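You operate a simulated robot arm through the tools that you are given. There is no shell and no other tool.

You are at the controls of a simulated robot arm. One attempt, no reset.

TASK
Wind the returned strap on the empty reel and put it in the tray for its length.
Fine: press the winder button once to reset the counter, then wind till it shows End.

It is judged by the outcome, as a careful person would: the job done as asked, and still so three seconds after it is handed in. It fails if anything else is knocked over, pushed out of place, dropped, spilled or broken.

THE ROBOT
A 6-joint arm with a two-finger parallel gripper, fixed in place. Base frame: the origin is at the foot of the arm, x ahead of it, y to its left, z up; the work surface is at about z = 800. Units: mm, degrees, N and s.
With the tool pointing down near the work surface it reaches from about 380 to 900 mm from the base axis. Its first joint turns from -115.0 to 115.0 degrees. Payload 3.43 kg.
The TCP is the grasp point between the finger pads, 34 mm short of the fingertips. In the tool frame z runs along the fingers and y along their closing line. The gripper opens to 128 mm. The fingers are 24 mm wide and 12 mm thick; the gripper's body (48 by 130 mm) begins 96 mm behind the TCP.
Orientation is told as [roll, pitch, yaw] about the base's x, y, z axes, in that order, counted from this pose: with the fingers straight down and closing along the base's y, the tool's x points along the base's -x, its y along +y and its z along -z.

THE INTERFACE
- The arm moves only by the tool arm_command. Its argument "rows" is a list of rows, each an object of numbers (a shift or turn left out is 0, a gripper value left out holds the last): "dx", "dy", "dz": the shift along the tool's x, y, z in mm; "ax", "ay", "az": the turn, a rotation vector about the tool's x, y, z in degrees. In form: [{"dx": .., "dy": .., "dz": .., "ax": .., "ay": .., "az": ..}, ...]. A call has 1 to 20 rows; each row shifts and turns the commanded pose from where the row before left it, along the tool's axes as they then stand. "grip" is the finger opening in mm, from 0 to 128, set as the call begins (left out, the last holds). A row lasts 0.2 s, in which the tool goes at most 50 mm and 8.6 degrees; a call with a longer step from one row to the next is refused whole, and so is a gripper value outside its range. A pose out of reach is approached as far as the arm can. The call stops where the force on the tool passes 40 N (or 10 N more than at its start, if that is more) or the arm is blocked; 0.2 s more then pass. Each finger travels about 108 mm/s and halts on what it meets, pressing with about 39 N; the grip force reading is that of the motor and also rises with nothing between the fingers. The clock runs only during rows and for 0.2 s after the last one: add rows that do not move to give the fingers time. It gives the time, the measured TCP pose, the force on the tool (base axes), the opening and the grip force at its end, in the units of the frame above (readings bear some noise), with the torque about the TCP (base axes, N m) and any sound that the robot's microphone picked up.
- Cameras (640 x 400 px; columns grow to the right, rows downward): "scene" is fixed at [400.4, -499.4, 1629.8]; the picture's right is [0.10, 1.00, 0.00], its down [0.81, -0.08, -0.59] and it looks along [-0.59, 0.06, -0.81] (base axes); focal length 214 px, centre (320, 200). "wrist" rides on the gripper at [76, -11, -160] in the tool frame; the picture's right is [0.15, 0.99, 0.00], its down [-0.88, 0.13, -0.46] and it looks along [-0.45, 0.07, 0.89] (tool axes); focal length 234 px, centre (320, 200). There is no depth. A picture from a camera that has moved, and an enlarged one, comes with that camera's place and axes in the base frame and with its lens.
- get_image(camera): a new picture of that camera. No time passes.
- move_column(by): slides the trunk up (or, below 0, down) by that many mm; the arm rides with it, the base frame stays. It gives what a move gives, with no picture.
- close_up(camera, box): a new picture of the part [left, top, right, bottom] of that camera's present view, enlarged. No time passes.
- sign_off(): hands the job in; it is judged then, once.

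Places have to be worked out from the pictures, the camera data and where the tool is seen. Open the gripper and draw the arm clear of the work before you hand the job in, unless the task says otherwise.

The tools are called after "Request:" as a command line: name --argument value ..., lists and objects as JSON in quotes. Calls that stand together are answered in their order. arm_command: Moves the arm, as the interface text tells. Its arguments: {"type":"object","properties":{"rows":{"type":"array"},"grip":{"type":"number"}},"required":["rows"]} The other tools are called the same way: move_column (by) slides the trunk up or down; get_image (camera) takes a picture; close_up (camera, box) takes an enlarged picture of a part of a camera's view; sign_off () hands the job in.

At the start:

```text
time_s: 0.0
ee_pos: [170.7, -483.7, 1424.9]
tool_rot: [0.0, 0.0, -0.1]
contact_force: [-0.1, -0.7, 0.5]
moment: [0.0, -0.04, 0.01]
gripper_width: 128.2
grasp_force: 0.0
trunk travel left (down, up): [-580.0, 210.0]
```

scene: 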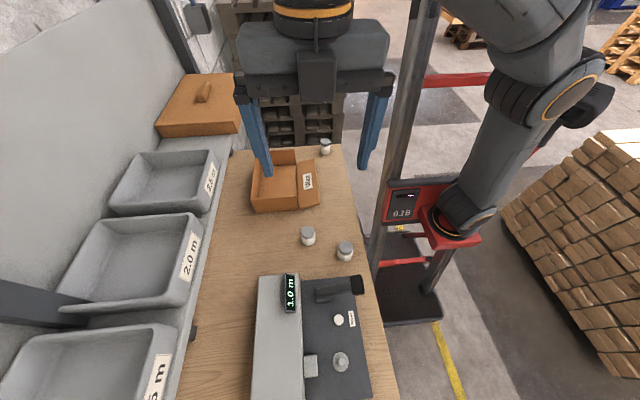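
wrist: 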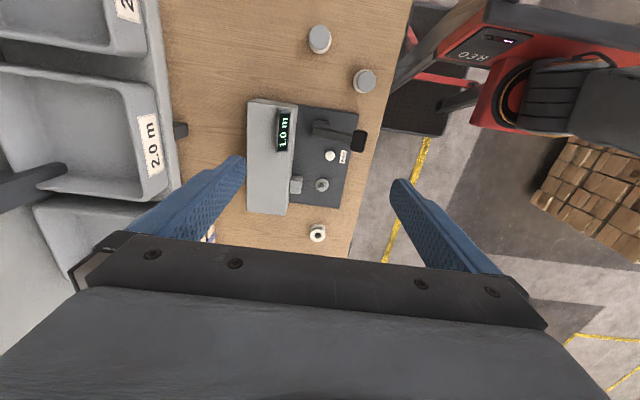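

The scene shows a winder with a "1.0 m" display, several reels on the bench, a box, and trays labelled by length. I'll look closer before moving anything.

Request:
close_up --camera "scene" --box '[240, 220, 400, 400]'

Request:
close_up --camera "scene" --box '[230, 130, 360, 220]'

Request:
close_up --camera "wrist" --box '[230, 80, 400, 250]'

Request:
close_up --camera "scene" --box '[0, 130, 230, 400]'

```text
2.22 times, centred on (320, 310) of scene
camera zoom: at [400.4, -499.4, 1629.8], right [0.1, 1.0, 0.0], down [0.81, -0.08, -0.59], along [-0.59, 0.06, -0.81], focal length 477 px, centre (320, -44)
```

zoom: 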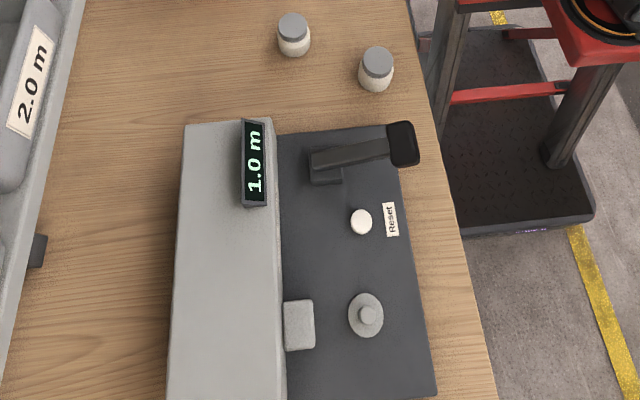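

```text
4.44 times, centred on (295, 175) of scene
camera zoom: at [400.4, -499.4, 1629.8], right [0.1, 1.0, 0.0], down [0.81, -0.08, -0.59], along [-0.59, 0.06, -0.81], focal length 953 px, centre (431, 311)
```

zoom: 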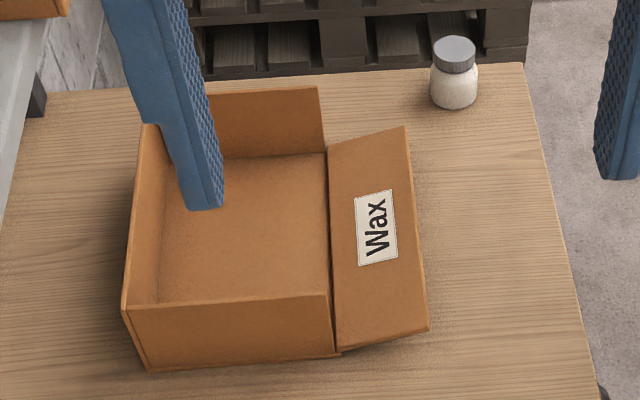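

```text
2.35 times, centred on (315, 165) of wrist
camera zoom: at [94.0, -495.5, 1584.5], right [-0.15, 0.99, 0.0], down [0.88, 0.13, 0.46], along [0.45, 0.07, -0.89], focal length 551 px, centre (332, 282)
```

zoom: 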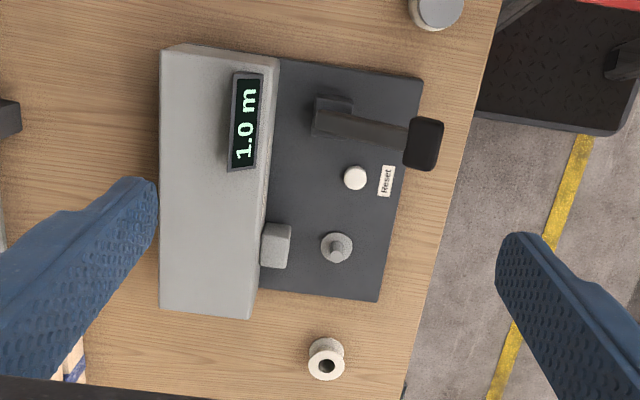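

```text
1.48 times, centred on (115, 265) of scene
camera zoom: at [400.4, -499.4, 1629.8], right [0.1, 1.0, 0.0], down [0.81, -0.08, -0.59], along [-0.59, 0.06, -0.81], focal length 318 px, centre (624, 104)
```

zoom: 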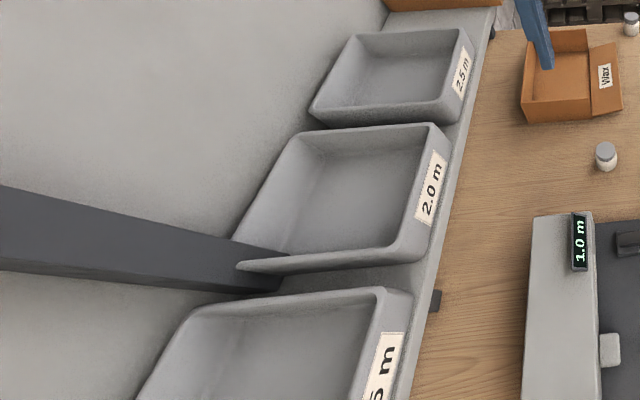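

The bench holds a winder (Reset button about (308,-429), spindle about (403,-440)) and an empty reel near (620,-426). The trays are on a shelf at z≈1200. The gripper hides the far +x end of the bench where the strap may be, so I'm moving +x at height to look.

Request:
arm_command --rows '[{"dx": -25}, {"dx": -25}, {"dx": -25}, {"dx": -25}, {"dx": -25}, {"dx": -25}, {"dx": -25}, {"dx": -25}, {"dx": -25}, {"dx": -25}, {}]'

Request:
get_image --camera "wrist"

Request:
get_image --camera "scene"

```text
time_s: 2.4
ee_pos: [412.3, -467.1, 1388.4]
tool_rot: [-0.1, -0.1, 0.0]
contact_force: [0.1, 0.3, 0.2]
moment: [-0.01, 0.02, 0.02]
gripper_width: 128.2
grasp_force: 0.0
out of reach, approached as far as the arm can: row 4, 6, 7, 8, 9, 10
trunk travel left (down, up): [-580.0, 210.0]
```

```text
taken
camera wrist: at [334.2, -478.7, 1548.1], right [-0.15, 0.99, 0.0], down [0.88, 0.13, 0.46], along [0.45, 0.06, -0.89], focal length 234 px, centre (320, 200)
```

wrist: 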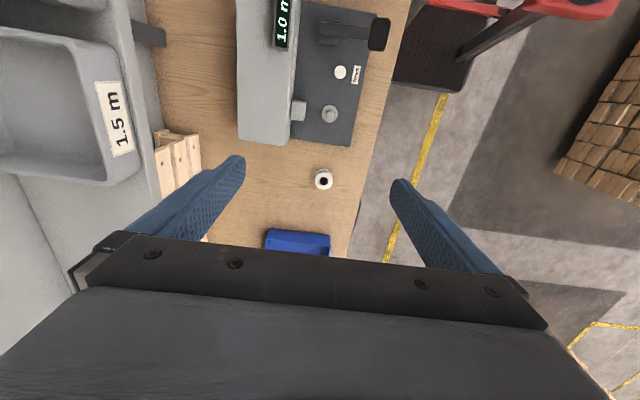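

```text
taken
```

scene: 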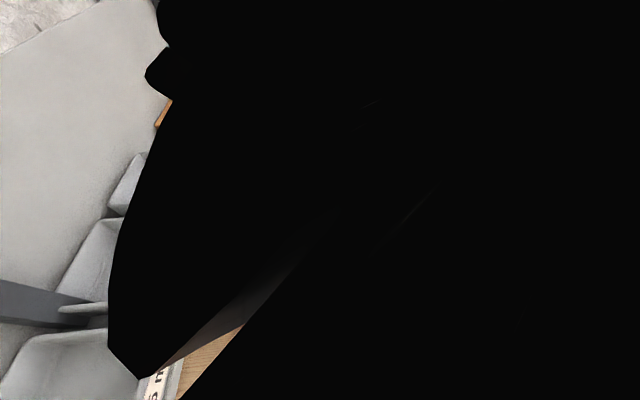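

The pose is out of reach here because the trunk is high. I also see a wooden crate and a blue box at the far end. I'm lowering the trunk 250 mm, with the fingertips staying well above the bench, and looking again.

Request:
move_column --by -250

Request:
get_image --camera "wrist"

Request:
get_image --camera "scene"

```text
time_s: 5.0
ee_pos: [411.3, -469.4, 1142.7]
tool_rot: [0.0, 0.0, 0.0]
contact_force: [0.3, -0.1, -0.1]
moment: [0.02, 0.0, 0.01]
gripper_width: 127.9
grasp_force: 0.1
trunk travel left (down, up): [-330.0, 460.0]
```

```text
taken
camera wrist: at [334.6, -480.1, 1300.4], right [-0.15, 0.99, 0.0], down [0.88, 0.13, 0.46], along [0.45, 0.07, -0.89], focal length 234 px, centre (320, 200)
```

wrist: 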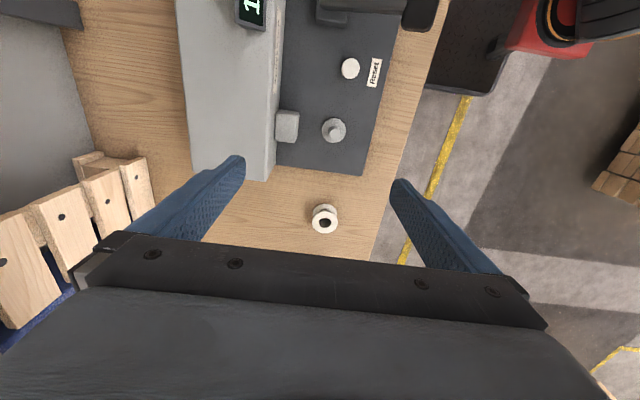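

```text
taken
```

scene: 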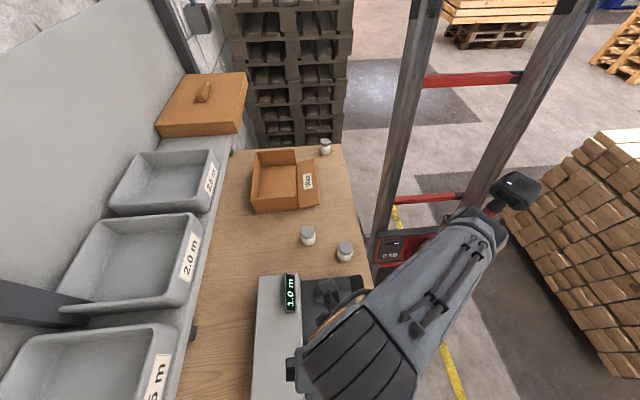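

The arm has better reach at this height. I'll go further +x to see the blue bin and crate at the bench end.

Request:
arm_command --rows '[{"dx": -25}, {"dx": -25}, {"dx": -25}, {"dx": -25}, {"dx": -25}, {"dx": -25}, {"dx": -25}, {"dx": -25}, {"dx": -25}, {}]'

Request:
get_image --camera "wrist"

Request:
get_image --camera "scene"

```text
time_s: 7.2
ee_pos: [607.8, -439.4, 1088.7]
tool_rot: [-0.1, -0.1, -0.1]
contact_force: [0.2, 0.7, 0.1]
moment: [-0.01, 0.01, 0.03]
gripper_width: 128.0
grasp_force: 0.1
out of reach, approached as far as the arm can: row 3, 4, 5, 6, 7, 8, 9
trunk travel left (down, up): [-330.0, 460.0]
```

```text
taken
camera wrist: at [531.2, -449.2, 1248.0], right [-0.15, 0.99, 0.0], down [0.88, 0.13, 0.46], along [0.45, 0.07, -0.89], focal length 234 px, centre (320, 200)
```

wrist: 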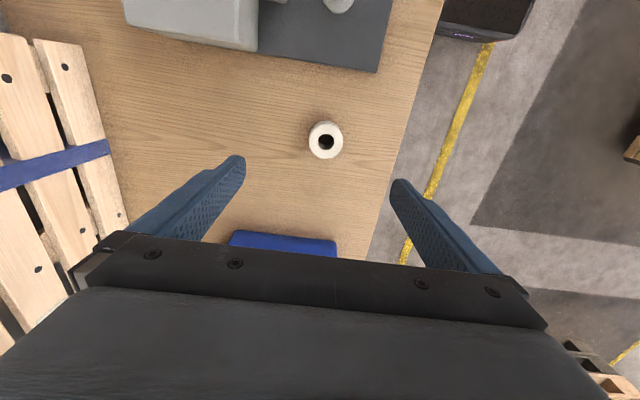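

```text
taken
```

scene: 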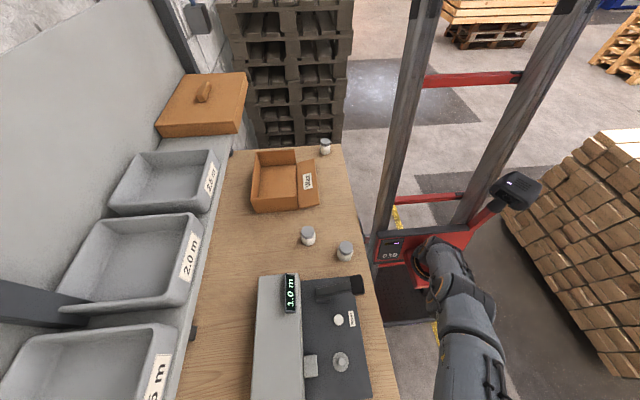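

A pallet with a blue strap band leans on the left, and something blue sits at the bench end, about x≈830. I'm tilting the tool about 32° so the wrist camera looks farther out in +x.

Request:
arm_command --rows '[{"ay": -8}, {"ay": -8}, {"ay": -8}, {"ay": -8}, {}]'

Request:
get_image --camera "wrist"

```text
time_s: 8.4
ee_pos: [606.9, -437.7, 1088.2]
tool_rot: [-0.2, -32.0, 0.1]
contact_force: [-0.2, -0.1, -0.8]
moment: [0.02, 0.02, 0.0]
gripper_width: 128.1
grasp_force: 0.1
trunk travel left (down, up): [-330.0, 460.0]
```

```text
taken
camera wrist: at [457.9, -448.8, 1184.2], right [-0.12, 0.99, -0.08], down [0.5, 0.13, 0.85], along [0.85, 0.07, -0.51], focal length 234 px, centre (320, 200)
```

wrist: 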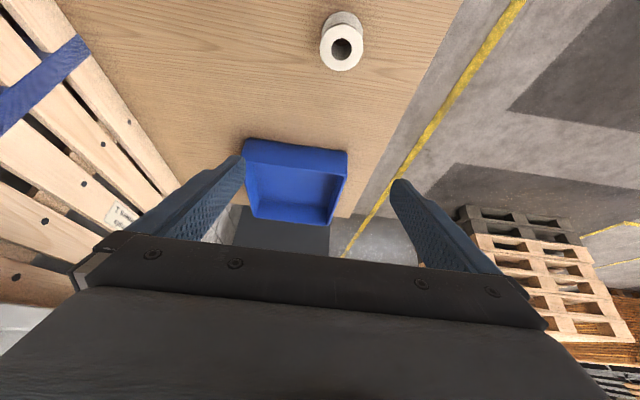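

Request:
close_up --camera "wrist" --box '[220, 120, 370, 240]'

Request:
close_up --camera "wrist" --box '[300, 0, 390, 80]'

Request:
close_up --camera "wrist" --box '[0, 0, 200, 260]'

Request:
close_up --camera "scene" --box '[240, 220, 400, 400]'

```text
3.33 times, centred on (295, 180) of wrist
camera zoom: at [457.9, -448.8, 1184.2], right [-0.12, 0.99, -0.08], down [0.5, 0.13, 0.85], along [0.85, 0.07, -0.51], focal length 781 px, centre (403, 267)
```

zoom: 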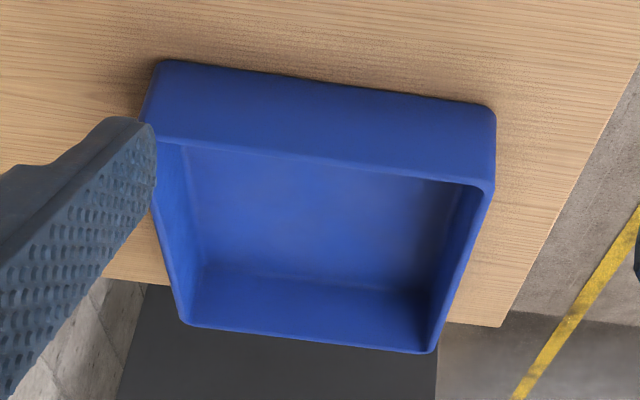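

```text
5.00 times, centred on (345, 40) of wrist
camera zoom: at [457.9, -448.8, 1184.2], right [-0.12, 0.99, -0.08], down [0.5, 0.13, 0.85], along [0.85, 0.07, -0.51], focal length 1171 px, centre (195, 1000)
```

zoom: 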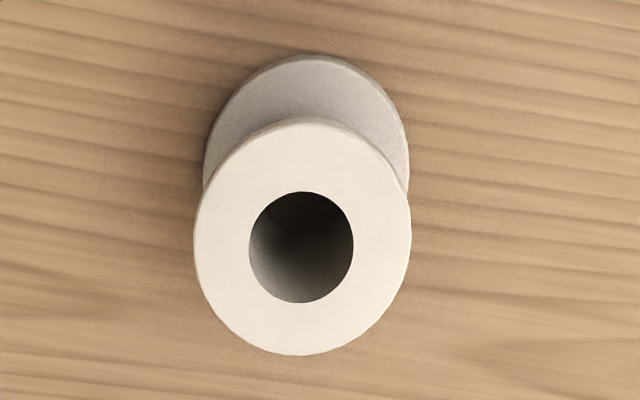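

```text
1.54 times, centred on (100, 130) of wrist
camera zoom: at [457.9, -448.8, 1184.2], right [-0.12, 0.99, -0.08], down [0.5, 0.13, 0.85], along [0.85, 0.07, -0.51], focal length 360 px, centre (658, 308)
```

zoom: 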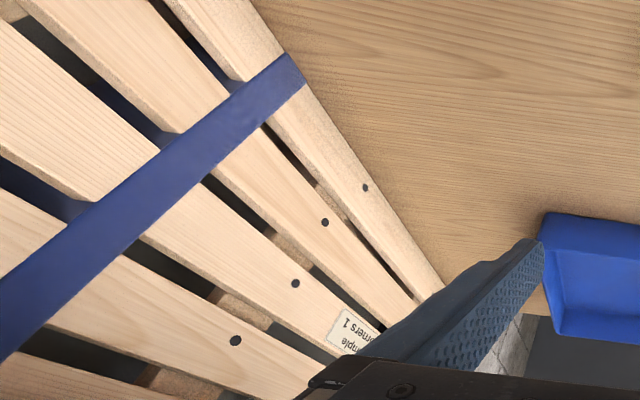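

```text
2.22 times, centred on (320, 310) of scene
camera zoom: at [400.4, -499.4, 1629.8], right [0.1, 1.0, 0.0], down [0.81, -0.08, -0.59], along [-0.59, 0.06, -0.81], focal length 477 px, centre (320, -44)
```

zoom: 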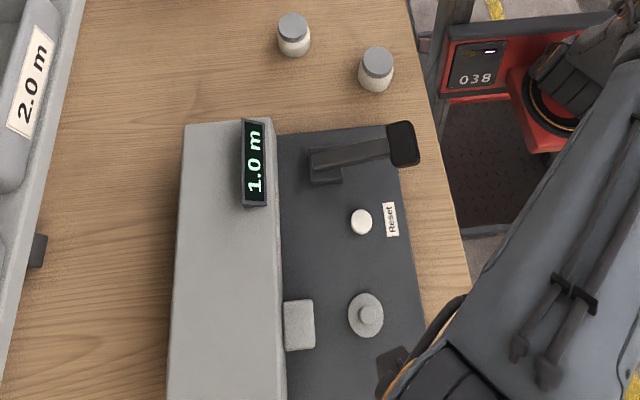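

The blue bin is empty. I'll check the small label on the pallet and then move over for a close look at the winder.

Request:
close_up --camera "wrist" --box '[90, 190, 140, 240]'

Request:
arm_command --rows '[{"ay": 8}, {"ay": 8}, {"ay": 8}, {"ay": 8}, {"dx": 40}, {"dx": 40}, {"dx": 40}, {"dx": 40}, {"dx": 40}, {"dx": 40}, {"dx": 40}, {"dx": 40}, {}]'

Request:
get_image --camera "wrist"

```text
8.00 times, centred on (115, 215) of wrist
camera zoom: at [457.9, -448.8, 1184.2], right [-0.12, 0.99, -0.08], down [0.5, 0.13, 0.85], along [0.85, 0.07, -0.51], focal length 1873 px, centre (1960, 80)
```

zoom: 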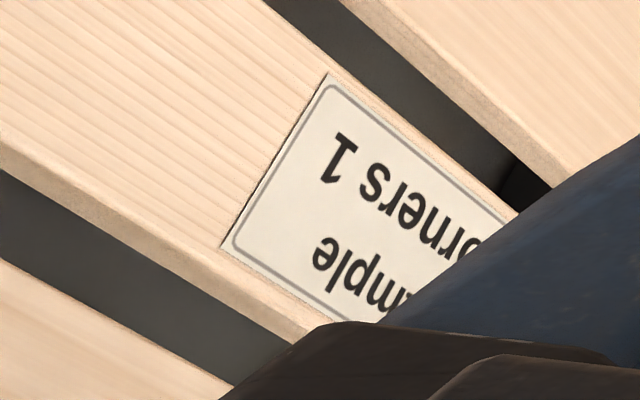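

```text
time_s: 11.2
ee_pos: [288.8, -439.1, 1089.0]
tool_rot: [0.0, 0.1, 0.1]
contact_force: [-0.5, -0.2, 0.8]
moment: [0.01, 0.01, -0.02]
gripper_width: 128.0
grasp_force: 0.0
trunk travel left (down, up): [-330.0, 460.0]
```

```text
taken
camera wrist: at [211.1, -451.0, 1248.4], right [-0.15, 0.99, 0.0], down [0.88, 0.13, 0.46], along [0.45, 0.07, -0.89], focal length 234 px, centre (320, 200)
```

wrist: 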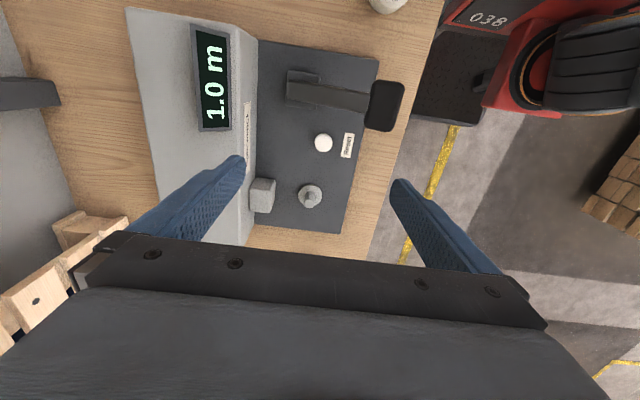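

There is a label strip on the housing's front face that I couldn't see before. I'm zooming in on it and the mechanism.

Request:
close_up --camera "wrist" --box '[220, 90, 270, 190]'

Request:
close_up --camera "wrist" --box '[230, 40, 420, 240]'

Request:
close_up --camera "wrist" --box '[240, 165, 340, 235]'

```text
4.00 times, centred on (245, 140) of wrist
camera zoom: at [211.1, -451.0, 1248.4], right [-0.15, 0.99, 0.0], down [0.88, 0.13, 0.46], along [0.45, 0.07, -0.89], focal length 937 px, centre (620, 440)
```

zoom: 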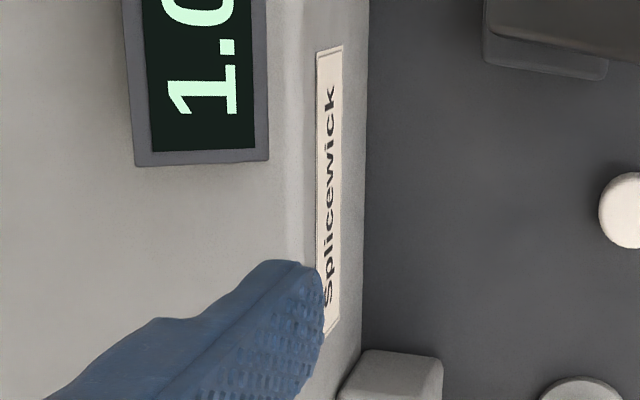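

```text
2.00 times, centred on (325, 140) of wrist
camera zoom: at [211.1, -451.0, 1248.4], right [-0.15, 0.99, 0.0], down [0.88, 0.13, 0.46], along [0.45, 0.07, -0.89], focal length 468 px, centre (310, 320)
```

zoom: 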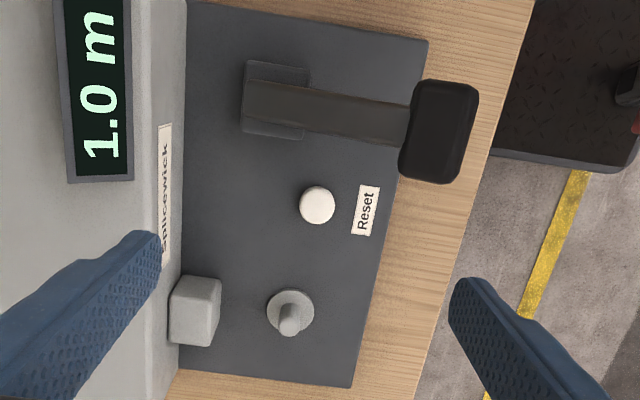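

```text
5.71 times, centred on (290, 200) of wrist
camera zoom: at [211.1, -451.0, 1248.4], right [-0.15, 0.99, 0.0], down [0.88, 0.13, 0.46], along [0.45, 0.07, -0.89], focal length 1338 px, centre (491, 200)
```

zoom: 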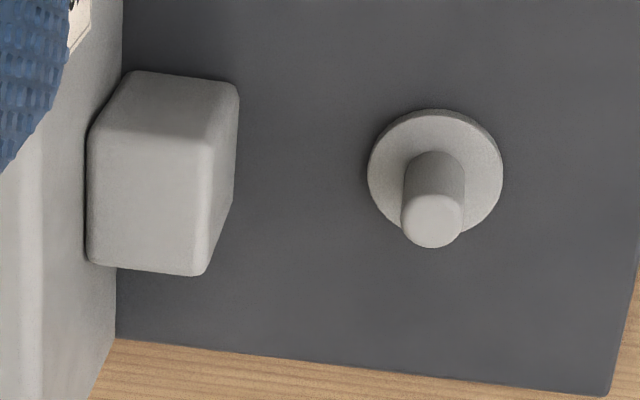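

The winder has a vertical pin with a seating flange (about (420,-439), pin z 824–854), a feed block near y≈-506, a Reset button, and a raised lever with a black pad near (229,-364,922). I want a lower, more sideways view of the lever before using it.

Request:
arm_command --rows '[{"dx": 30}, {"dx": 30}, {"dx": 30}, {"ay": -8}, {"ay": -8}, {"ay": -8}, {"ay": -8}, {}]'

Request:
get_image --camera "wrist"

Request:
close_up --camera "wrist" --box '[220, 40, 420, 200]'

```text
time_s: 13.0
ee_pos: [198.9, -439.6, 1089.2]
tool_rot: [-0.1, -32.1, 0.0]
contact_force: [-0.8, -0.5, -0.1]
moment: [0.01, -0.02, 0.0]
gripper_width: 128.0
grasp_force: 0.0
trunk travel left (down, up): [-330.0, 460.0]
```

```text
taken
camera wrist: at [48.9, -451.5, 1183.7], right [-0.12, 0.99, -0.08], down [0.5, 0.13, 0.85], along [0.85, 0.07, -0.51], focal length 234 px, centre (320, 200)
```

wrist: 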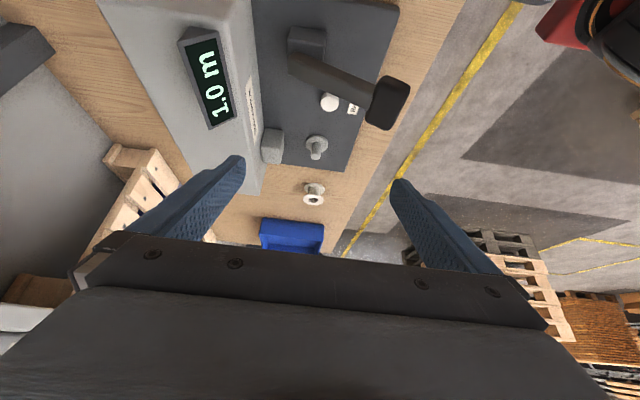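

```text
2.50 times, centred on (320, 120) of wrist
camera zoom: at [48.9, -451.5, 1183.7], right [-0.12, 0.99, -0.08], down [0.5, 0.13, 0.85], along [0.85, 0.07, -0.51], focal length 585 px, centre (320, 400)
```

zoom: 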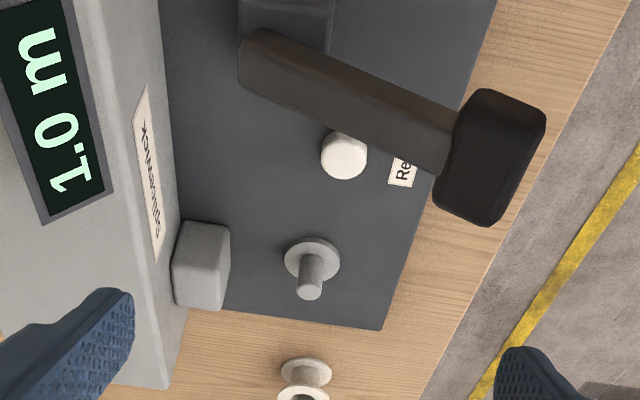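

The lever rises toward +y from its pivot, so it's pressed down to wind. Next is the reel: I'm untilting and moving over it at (619,-426), with the opening narrowed to 100 mm.

Request:
arm_command --rows '[{"ay": 8}, {"ay": 8}, {"ay": 8}, {"ay": 8}, {"dx": -42, "dy": 1.3, "dz": 8}, {"dx": -42, "dy": 1.3, "dz": 8}, {"dx": -42, "dy": 1.3, "dz": 8}, {"dx": -42, "dy": 1.3, "dz": 8}, {"dx": -42, "dy": 1.3, "dz": 8}, {"dx": -42, "dy": 1.3, "dz": 8}, {"dx": -42, "dy": 1.3, "dz": 8}, {"dx": -42, "dy": 1.3, "dz": 8}, {"dx": -42, "dy": 1.3, "dz": 8}, {"dx": -42, "dy": 1.3, "dz": 8}, {}]' --grip 100

Request:
get_image --camera "wrist"

Request:
close_up --camera "wrist" --box '[280, 100, 380, 180]'

```text
time_s: 16.2
ee_pos: [619.7, -428.0, 1009.2]
tool_rot: [0.0, 0.0, -0.1]
contact_force: [1.2, -1.0, -0.3]
moment: [-0.01, -0.06, 0.0]
gripper_width: 99.9
grasp_force: 0.0
trunk travel left (down, up): [-330.0, 460.0]
```

```text
taken
camera wrist: at [543.6, -439.3, 1169.3], right [-0.15, 0.99, 0.0], down [0.88, 0.13, 0.46], along [0.45, 0.07, -0.89], focal length 234 px, centre (320, 200)
```

wrist: 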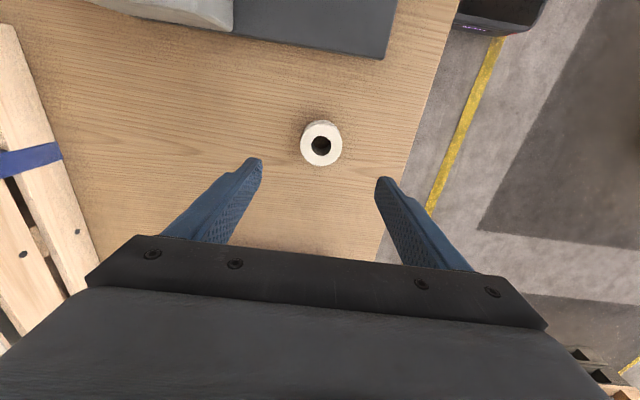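

```text
5.00 times, centred on (330, 140) of wrist
camera zoom: at [543.6, -439.3, 1169.3], right [-0.15, 0.99, 0.0], down [0.88, 0.13, 0.46], along [0.45, 0.07, -0.89], focal length 1171 px, centre (270, 500)
```

zoom: 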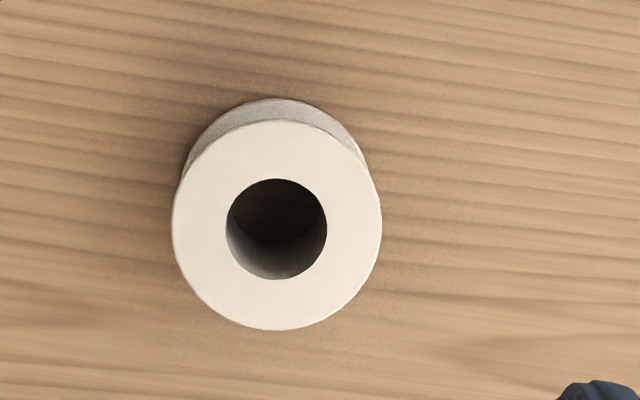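

The reel's centre comes out at about (625,-425.3), with its top at z≈836. The flange is about 58 mm across and the bore about 28 mm, so it fits the ~20 mm pin. I'm aligning and coming down partway to check.

Request:
arm_command --rows '[{"dx": -5.3, "dy": 2.7}, {"dz": 25}, {"dz": 25}, {"dz": 25}, {"dz": 25}, {"dz": 20}, {}]' --grip 90

Request:
get_image --camera "wrist"

Request:
close_up --camera "wrist" --box '[250, 120, 400, 230]'

```text
time_s: 17.8
ee_pos: [625.9, -422.5, 887.0]
tool_rot: [0.0, 0.0, 0.0]
contact_force: [0.9, -0.7, 1.1]
moment: [0.0, -0.01, 0.0]
gripper_width: 89.9
grasp_force: 0.1
trunk travel left (down, up): [-330.0, 460.0]
```

```text
taken
camera wrist: at [547.3, -433.4, 1046.9], right [-0.15, 0.99, 0.0], down [0.88, 0.13, 0.46], along [0.45, 0.07, -0.89], focal length 234 px, centre (320, 200)
```

wrist: 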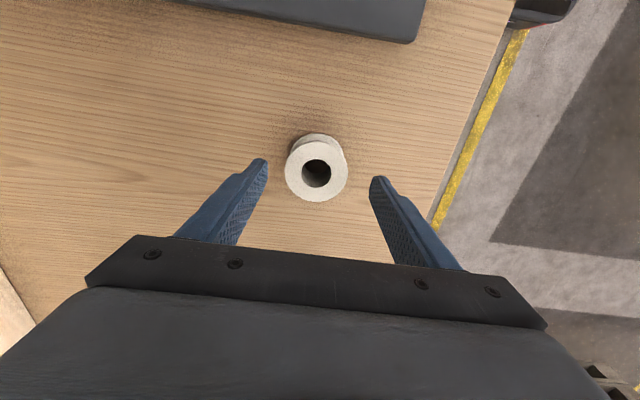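

```text
3.64 times, centred on (325, 175) of wrist
camera zoom: at [547.3, -433.4, 1046.9], right [-0.15, 0.99, 0.0], down [0.88, 0.13, 0.46], along [0.45, 0.07, -0.89], focal length 852 px, centre (302, 291)
```

zoom: 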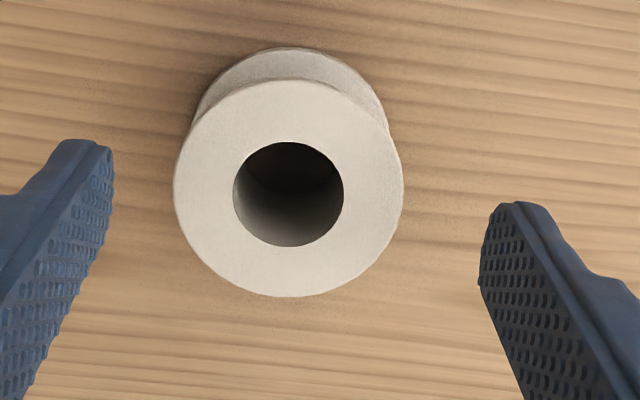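

The reel is about 2 mm further in +x and 3 mm further in −y than the TCP. I'm correcting that and descending to TCP z≈838, which puts the fingertips about 4 mm above the bench.

Request:
arm_command --rows '[{"dx": -2.3, "dy": -2.9}, {"dz": 15}, {"dz": 15}, {"dz": 12}, {"dz": 7}, {}]'

Request:
close_up --camera "wrist" --box '[250, 140, 400, 250]'

```text
time_s: 19.2
ee_pos: [625.4, -425.4, 840.4]
tool_rot: [0.0, 0.1, 0.1]
contact_force: [0.4, 0.2, 0.0]
moment: [-0.04, 0.0, 0.0]
gripper_width: 89.9
grasp_force: 0.0
trunk travel left (down, up): [-330.0, 460.0]
```

```text
3.64 times, centred on (325, 195) of wrist
camera zoom: at [549.3, -437.4, 999.3], right [-0.15, 0.99, 0.0], down [0.88, 0.13, 0.46], along [0.45, 0.07, -0.89], focal length 852 px, centre (302, 218)
```

zoom: 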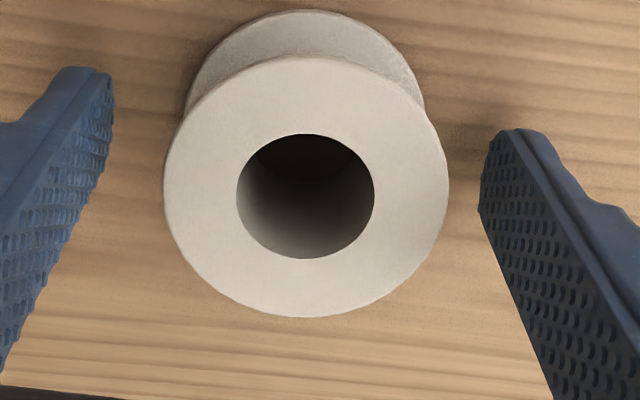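

The reel is centred within about 1 mm. I'm going 2 mm lower and closing on it.

Request:
arm_command --rows '[{"dz": 2}, {}]'

Request:
arm_command --rows '[{}, {}, {}, {}]' --grip 50

Request:
close_up --camera "wrist" --box '[250, 140, 400, 250]'

```text
time_s: 19.8
ee_pos: [626.6, -426.3, 837.6]
tool_rot: [0.0, 0.0, -0.1]
contact_force: [0.1, 1.0, 0.3]
moment: [0.01, 0.01, 0.0]
gripper_width: 89.8
grasp_force: 0.0
trunk travel left (down, up): [-330.0, 460.0]
```

```text
time_s: 20.8
ee_pos: [625.7, -425.9, 838.2]
tool_rot: [0.0, 0.0, 0.0]
contact_force: [0.4, -0.2, 0.1]
moment: [-0.04, 0.03, -0.01]
gripper_width: 58.8
grasp_force: 39.2
trunk travel left (down, up): [-330.0, 460.0]
```

```text
3.64 times, centred on (325, 195) of wrist
camera zoom: at [548.9, -436.7, 997.4], right [-0.15, 0.99, 0.0], down [0.88, 0.13, 0.46], along [0.45, 0.07, -0.89], focal length 852 px, centre (302, 218)
```

zoom: 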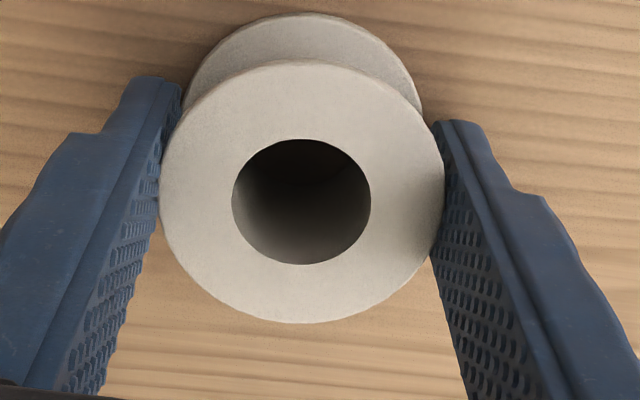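

The reel is held at 58.8 mm with 39 N and is centred on the TCP. I'm lifting and moving to about (500,-439,960), where I can see the spindle ahead of the held reel and measure it.

Request:
arm_command --rows '[{"dz": -20}, {"dz": -25}, {"dz": -25}, {"dz": -25}, {"dz": -25}, {"dx": 25, "dy": -2.6}, {"dx": 25, "dy": -2.6}, {"dx": 25, "dy": -2.6}, {"dx": 25, "dy": -2.6}, {"dx": 25, "dy": -2.6}, {}]'

Request:
get_image --camera "wrist"

Request:
close_up --camera "wrist" --box '[230, 20, 410, 150]'

```text
time_s: 23.2
ee_pos: [502.2, -439.1, 959.0]
tool_rot: [0.0, 0.1, 0.1]
contact_force: [0.0, -0.6, 0.1]
moment: [0.0, -0.02, -0.01]
gripper_width: 58.5
grasp_force: 38.7
trunk travel left (down, up): [-330.0, 460.0]
```

```text
taken
camera wrist: at [424.4, -451.1, 1118.3], right [-0.15, 0.99, 0.0], down [0.88, 0.13, 0.46], along [0.45, 0.07, -0.89], focal length 234 px, centre (320, 200)
```

wrist: 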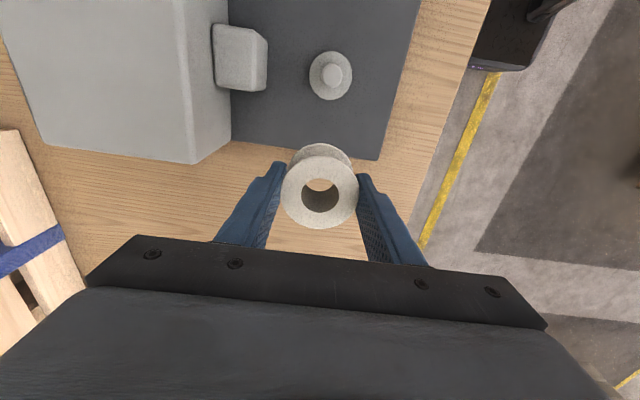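

```text
3.08 times, centred on (320, 85) of wrist
camera zoom: at [424.4, -451.1, 1118.3], right [-0.15, 0.99, 0.0], down [0.88, 0.13, 0.46], along [0.45, 0.07, -0.89], focal length 720 px, centre (320, 554)
```

zoom: 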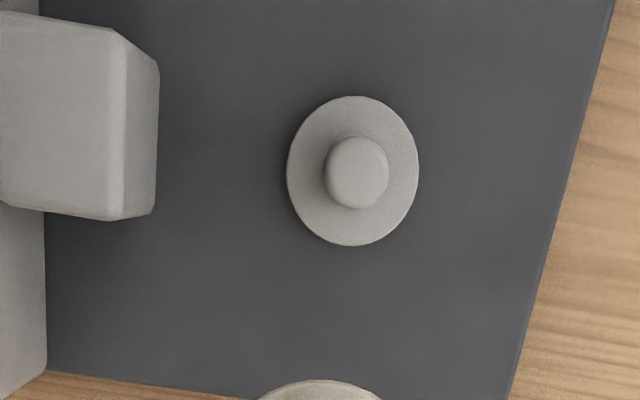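

The spindle is 81.5 mm in −x from the TCP and aligned in y. I'm moving over it and lowering to about 10 mm above the pin top, then checking.

Request:
arm_command --rows '[{"dx": 20}, {"dx": 20}, {"dx": 20}, {"dx": 21.6, "dy": -0.2}, {"dz": 20}, {"dz": 20}, {"dz": 16}, {}]'

Request:
get_image --camera "wrist"

Request:
close_up --camera "wrist" --box '[250, 140, 400, 250]'

Request:
get_image --camera "scene"

```text
time_s: 25.0
ee_pos: [420.4, -440.9, 902.4]
tool_rot: [0.0, 0.0, 0.1]
contact_force: [0.5, -0.4, -0.4]
moment: [0.02, 0.02, -0.01]
gripper_width: 58.7
grasp_force: 38.8
trunk travel left (down, up): [-330.0, 460.0]
```

```text
taken
camera wrist: at [343.0, -452.2, 1062.1], right [-0.15, 0.99, 0.0], down [0.88, 0.13, 0.46], along [0.45, 0.07, -0.89], focal length 234 px, centre (320, 200)
```

wrist: 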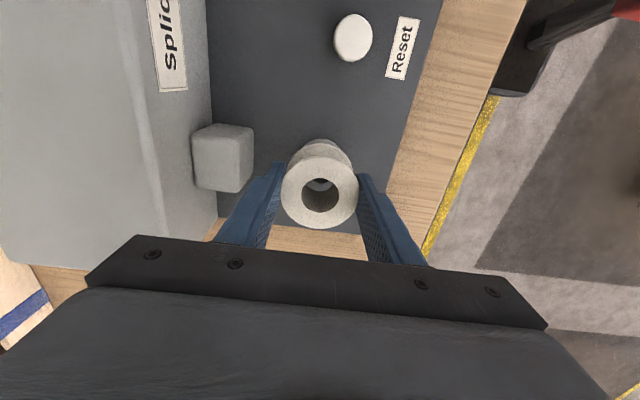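

```text
3.64 times, centred on (325, 195) of wrist
camera zoom: at [343.0, -452.2, 1062.1], right [-0.15, 0.99, 0.0], down [0.88, 0.13, 0.46], along [0.45, 0.07, -0.89], focal length 852 px, centre (302, 218)
```

zoom: 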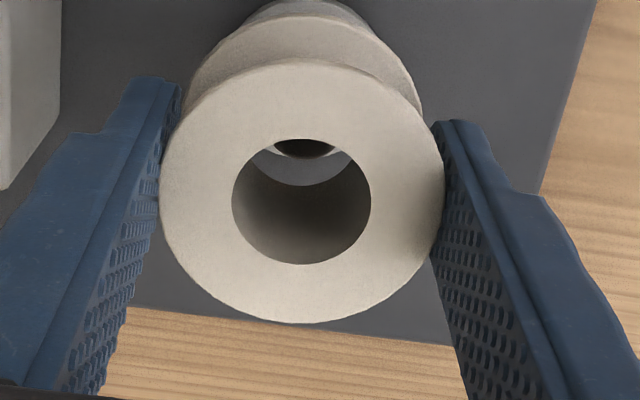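

```text
taken
```

scene: 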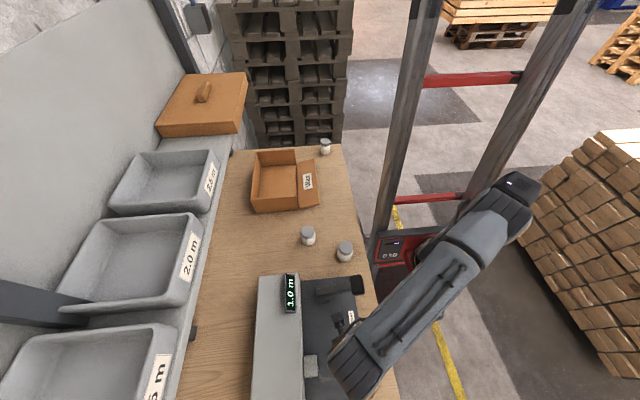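

Something with a light ring shows inside the bore. I'm zooming in before inserting.

Request:
close_up --camera "wrist" --box '[295, 170, 345, 215]'

Request:
close_up --camera "wrist" --box '[310, 172, 335, 190]'

```text
8.89 times, centred on (320, 192) of wrist
camera zoom: at [343.0, -452.2, 1062.1], right [-0.15, 0.99, 0.0], down [0.88, 0.13, 0.46], along [0.45, 0.07, -0.89], focal length 2082 px, centre (320, 267)
```

zoom: 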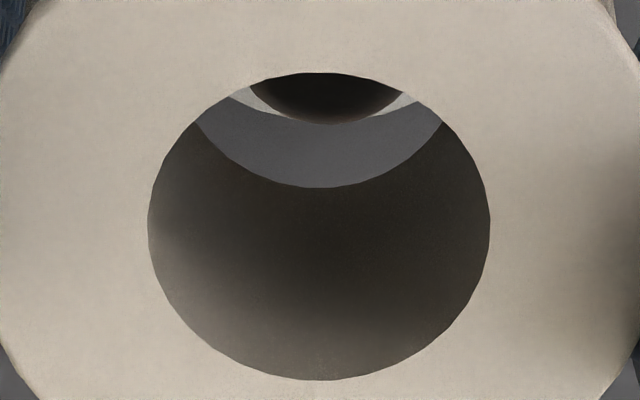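

```text
16.00 times, centred on (322, 181) of wrist
camera zoom: at [343.0, -452.2, 1062.1], right [-0.15, 0.99, 0.0], down [0.88, 0.13, 0.46], along [0.45, 0.07, -0.89], focal length 3747 px, centre (280, 504)
```

zoom: 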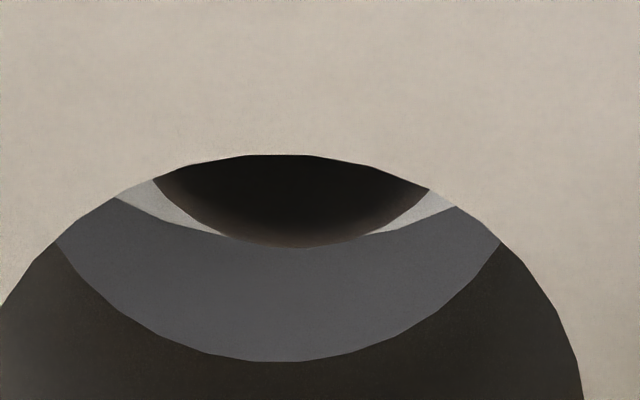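

The bore shows the pin top, flange and plate all roughly concentric. The pin is about 1 mm in +y and +1 mm in +x from the reel axis, well within the ~4 mm radial clearance. I'm correcting and lowering over the pin.

Request:
arm_command --rows '[{"dx": -1, "dy": 0.8}, {"dz": 8}, {"dz": 8}, {"dz": 8}, {"dz": 5}, {}]'

Request:
close_up --camera "wrist" --box '[250, 140, 400, 250]'

```text
time_s: 26.4
ee_pos: [420.2, -438.9, 873.3]
tool_rot: [0.0, 0.0, 0.0]
contact_force: [0.7, -0.9, -1.5]
moment: [0.01, 0.0, -0.01]
gripper_width: 58.5
grasp_force: 38.9
trunk travel left (down, up): [-330.0, 460.0]
```

```text
3.64 times, centred on (325, 195) of wrist
camera zoom: at [343.3, -451.0, 1033.0], right [-0.15, 0.99, 0.0], down [0.88, 0.13, 0.46], along [0.45, 0.07, -0.89], focal length 852 px, centre (302, 218)
```

zoom: 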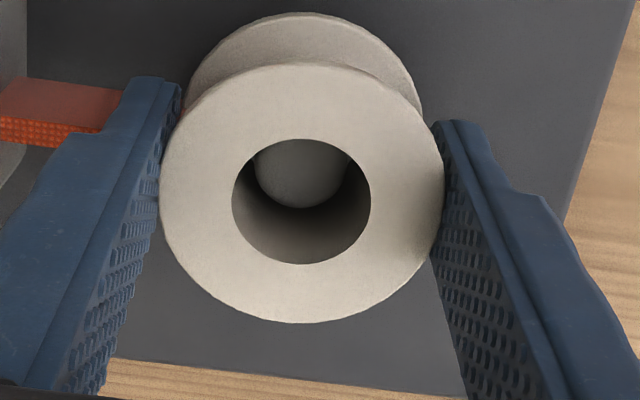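

The pin is inside the bore, and an orange strap now runs from the feed block to the reel. I'm lowering the last few millimetres gently until it seats.

Request:
arm_command --rows '[{"dz": 3}, {"dz": 2}, {"dz": 1.5}, {}]'

Request:
get_image --camera "wrist"

Request:
close_up --camera "wrist" --box '[200, 110, 400, 250]'

```text
time_s: 27.4
ee_pos: [419.9, -438.3, 866.0]
tool_rot: [0.0, 0.1, 0.0]
contact_force: [0.5, 0.1, -0.9]
moment: [0.02, -0.01, 0.0]
gripper_width: 58.7
grasp_force: 39.1
trunk travel left (down, up): [-330.0, 460.0]
```

```text
taken
camera wrist: at [343.2, -450.0, 1026.1], right [-0.15, 0.99, 0.0], down [0.88, 0.13, 0.46], along [0.45, 0.07, -0.89], focal length 234 px, centre (320, 200)
```

wrist: 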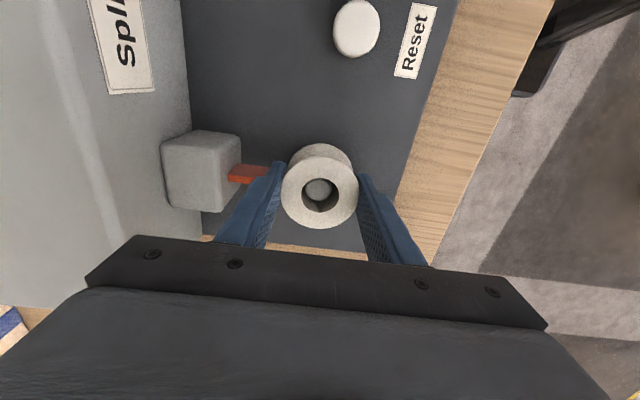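

```text
2.86 times, centred on (300, 180) of wrist
camera zoom: at [343.2, -450.0, 1026.1], right [-0.15, 0.99, 0.0], down [0.88, 0.13, 0.46], along [0.45, 0.07, -0.89], focal length 669 px, centre (377, 257)
```

zoom: 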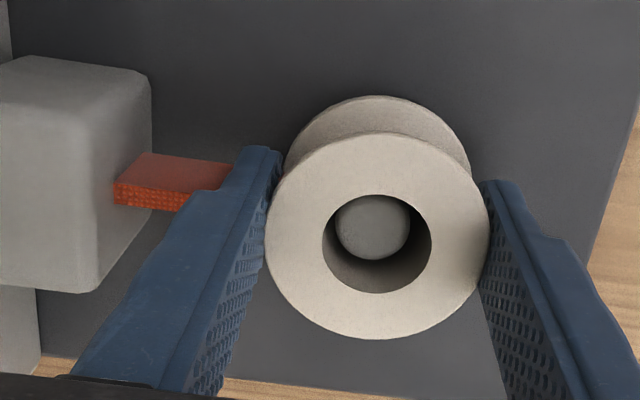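

No contact yet at z=866, and the pin is still centred. I'm continuing down in small steps.

Request:
arm_command --rows '[{"dz": 1}, {"dz": 1}, {"dz": 1}, {}]'

```text
time_s: 28.4
ee_pos: [419.3, -438.1, 863.1]
tool_rot: [-0.1, -0.1, 0.2]
contact_force: [1.4, -1.4, 5.3]
moment: [-0.01, 0.04, -0.04]
gripper_width: 58.7
grasp_force: 38.7
trunk travel left (down, up): [-330.0, 460.0]
```

There's 5 N of contact at z=863, so the reel is seated on the flange. I'm releasing with a small opening (76 mm) to stay clear of the feed block, then rising.

Request:
arm_command --rows '[{}, {}, {}]' --grip 76

Request:
get_image --camera "wrist"

```text
time_s: 29.2
ee_pos: [420.0, -438.6, 863.3]
tool_rot: [-0.1, 0.0, 0.0]
contact_force: [0.2, 0.8, 1.0]
moment: [0.04, 0.01, 0.02]
gripper_width: 76.1
grasp_force: 0.0
trunk travel left (down, up): [-330.0, 460.0]
```

```text
taken
camera wrist: at [343.0, -450.0, 1023.3], right [-0.15, 0.99, 0.0], down [0.88, 0.13, 0.46], along [0.45, 0.07, -0.89], focal length 234 px, centre (320, 200)
```

wrist: 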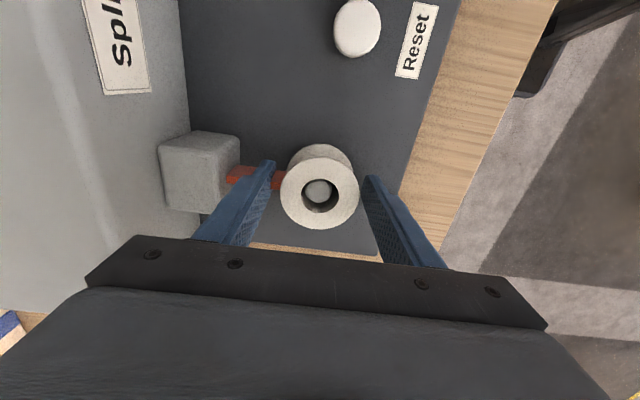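

The strap is attached from block to reel and the reel sits on the pin. I'm rising clear and moving up to measure the Reset button.

Request:
arm_command --rows '[{"dz": -15}, {"dz": -20}, {"dz": -25}, {"dz": -25}, {"dz": -25}, {}]'

Request:
get_image --camera "wrist"

Request:
close_up --camera "wrist" --box '[200, 30, 400, 180]'

Request:
close_up --camera "scene" --box '[240, 240, 400, 340]'

```text
time_s: 30.6
ee_pos: [420.1, -436.0, 974.0]
tool_rot: [0.0, 0.1, 0.0]
contact_force: [0.2, 0.4, 0.4]
moment: [0.02, -0.01, 0.0]
gripper_width: 75.8
grasp_force: 0.0
trunk travel left (down, up): [-330.0, 460.0]
```

```text
taken
camera wrist: at [343.5, -446.9, 1135.4], right [-0.15, 0.99, 0.0], down [0.88, 0.13, 0.46], along [0.45, 0.07, -0.89], focal length 234 px, centre (320, 200)
```

wrist: 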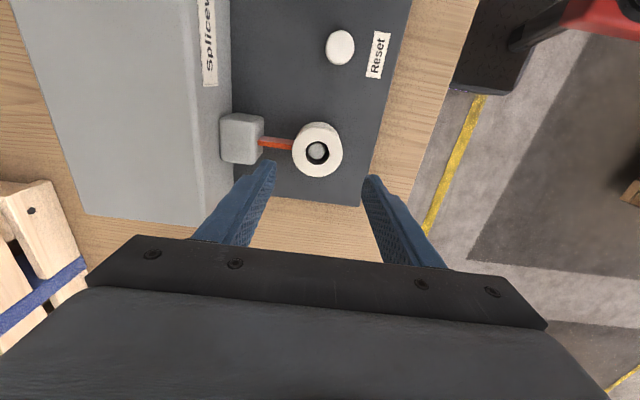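

```text
2.67 times, centred on (300, 105) of wrist
camera zoom: at [343.5, -446.9, 1135.4], right [-0.15, 0.99, 0.0], down [0.88, 0.13, 0.46], along [0.45, 0.07, -0.89], focal length 624 px, centre (373, 453)
```

zoom: 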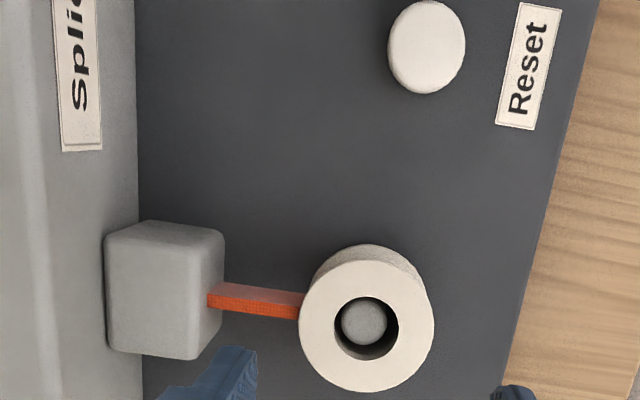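

```text
4.00 times, centred on (320, 290) of scene
camera zoom: at [400.4, -499.4, 1629.8], right [0.1, 1.0, 0.0], down [0.81, -0.08, -0.59], along [-0.59, 0.06, -0.81], focal length 858 px, centre (320, -160)
```

zoom: 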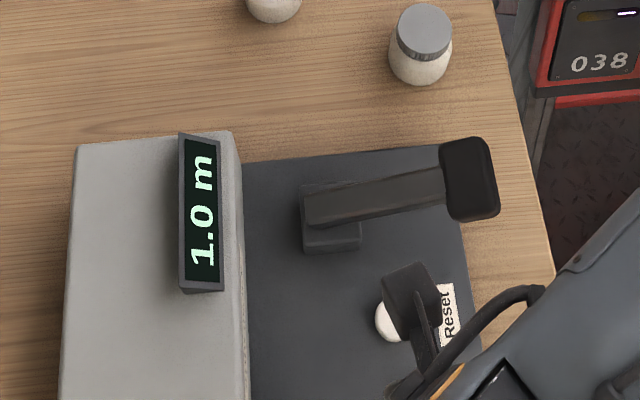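

The Reset button is at about (309.5,-430.7), with its top near z≈830. I'm closing the fingers and moving above it at a safe height.

Request:
arm_command --rows '[{"dx": 22, "dy": 1.5}, {"dx": 22, "dy": 1.5}, {"dx": 22, "dy": 1.5}, {"dx": 22, "dy": 1.4}, {"dx": 22.5, "dy": 1.4}, {"dz": 20}, {"dz": 20}, {"dz": 15}, {}]' --grip 0

Request:
get_image --camera "wrist"

Request:
get_image --camera "scene"

```text
time_s: 32.6
ee_pos: [309.3, -430.9, 916.9]
tool_rot: [0.0, 0.0, 0.0]
contact_force: [-0.5, -0.3, 0.2]
moment: [0.0, 0.01, 0.01]
gripper_width: 0.0
grasp_force: 33.4
trunk travel left (down, up): [-330.0, 460.0]
```

```text
taken
camera wrist: at [232.7, -442.2, 1077.6], right [-0.15, 0.99, 0.0], down [0.88, 0.13, 0.46], along [0.45, 0.07, -0.89], focal length 234 px, centre (320, 200)
```

wrist: 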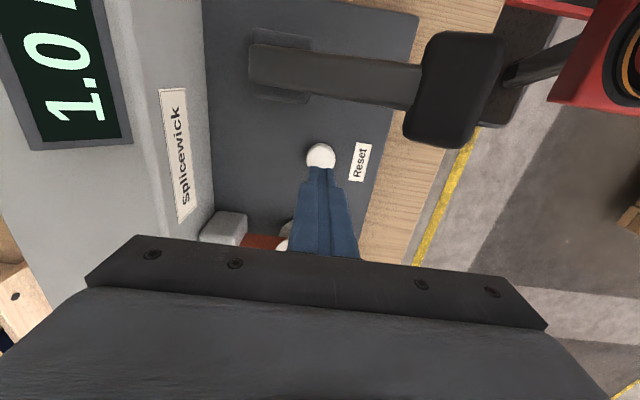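

```text
taken
```

scene: 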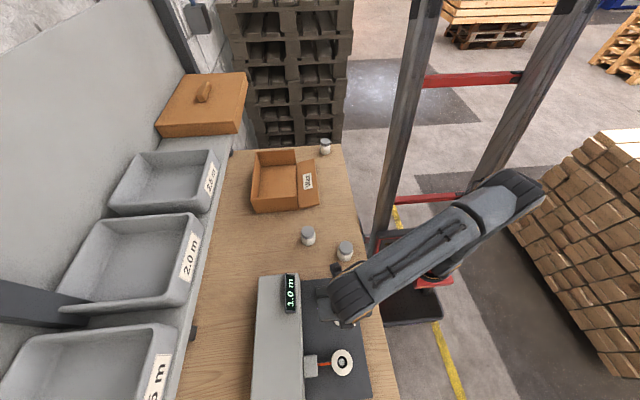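

The fingertips are above the button, which sits about 2 mm further in −x. I'm correcting and lowering to just above it.

Request:
arm_command --rows '[{"dx": 2}, {"dz": 15}, {"dz": 15}, {"dz": 12}, {}]'

Request:
close_up --camera "wrist" --box '[250, 110, 400, 210]'

```text
time_s: 33.8
ee_pos: [306.4, -432.0, 874.9]
tool_rot: [0.0, 0.0, 0.0]
contact_force: [0.4, 0.2, 1.0]
moment: [0.0, 0.0, 0.03]
gripper_width: 0.1
grasp_force: 32.4
trunk travel left (down, up): [-330.0, 460.0]
```

```text
4.00 times, centred on (325, 160) of wrist
camera zoom: at [229.7, -442.6, 1035.0], right [-0.15, 0.99, 0.0], down [0.88, 0.13, 0.46], along [0.45, 0.07, -0.89], focal length 937 px, centre (300, 360)
```

zoom: 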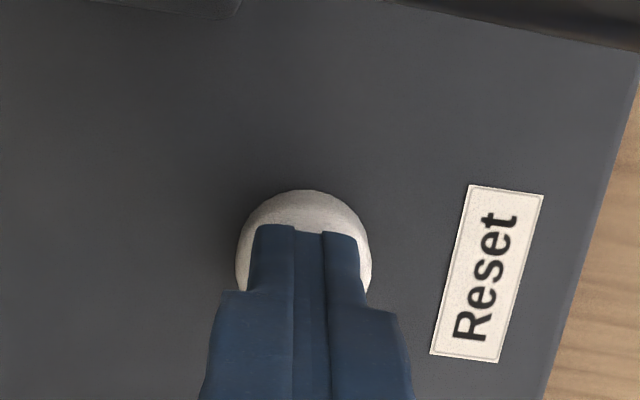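

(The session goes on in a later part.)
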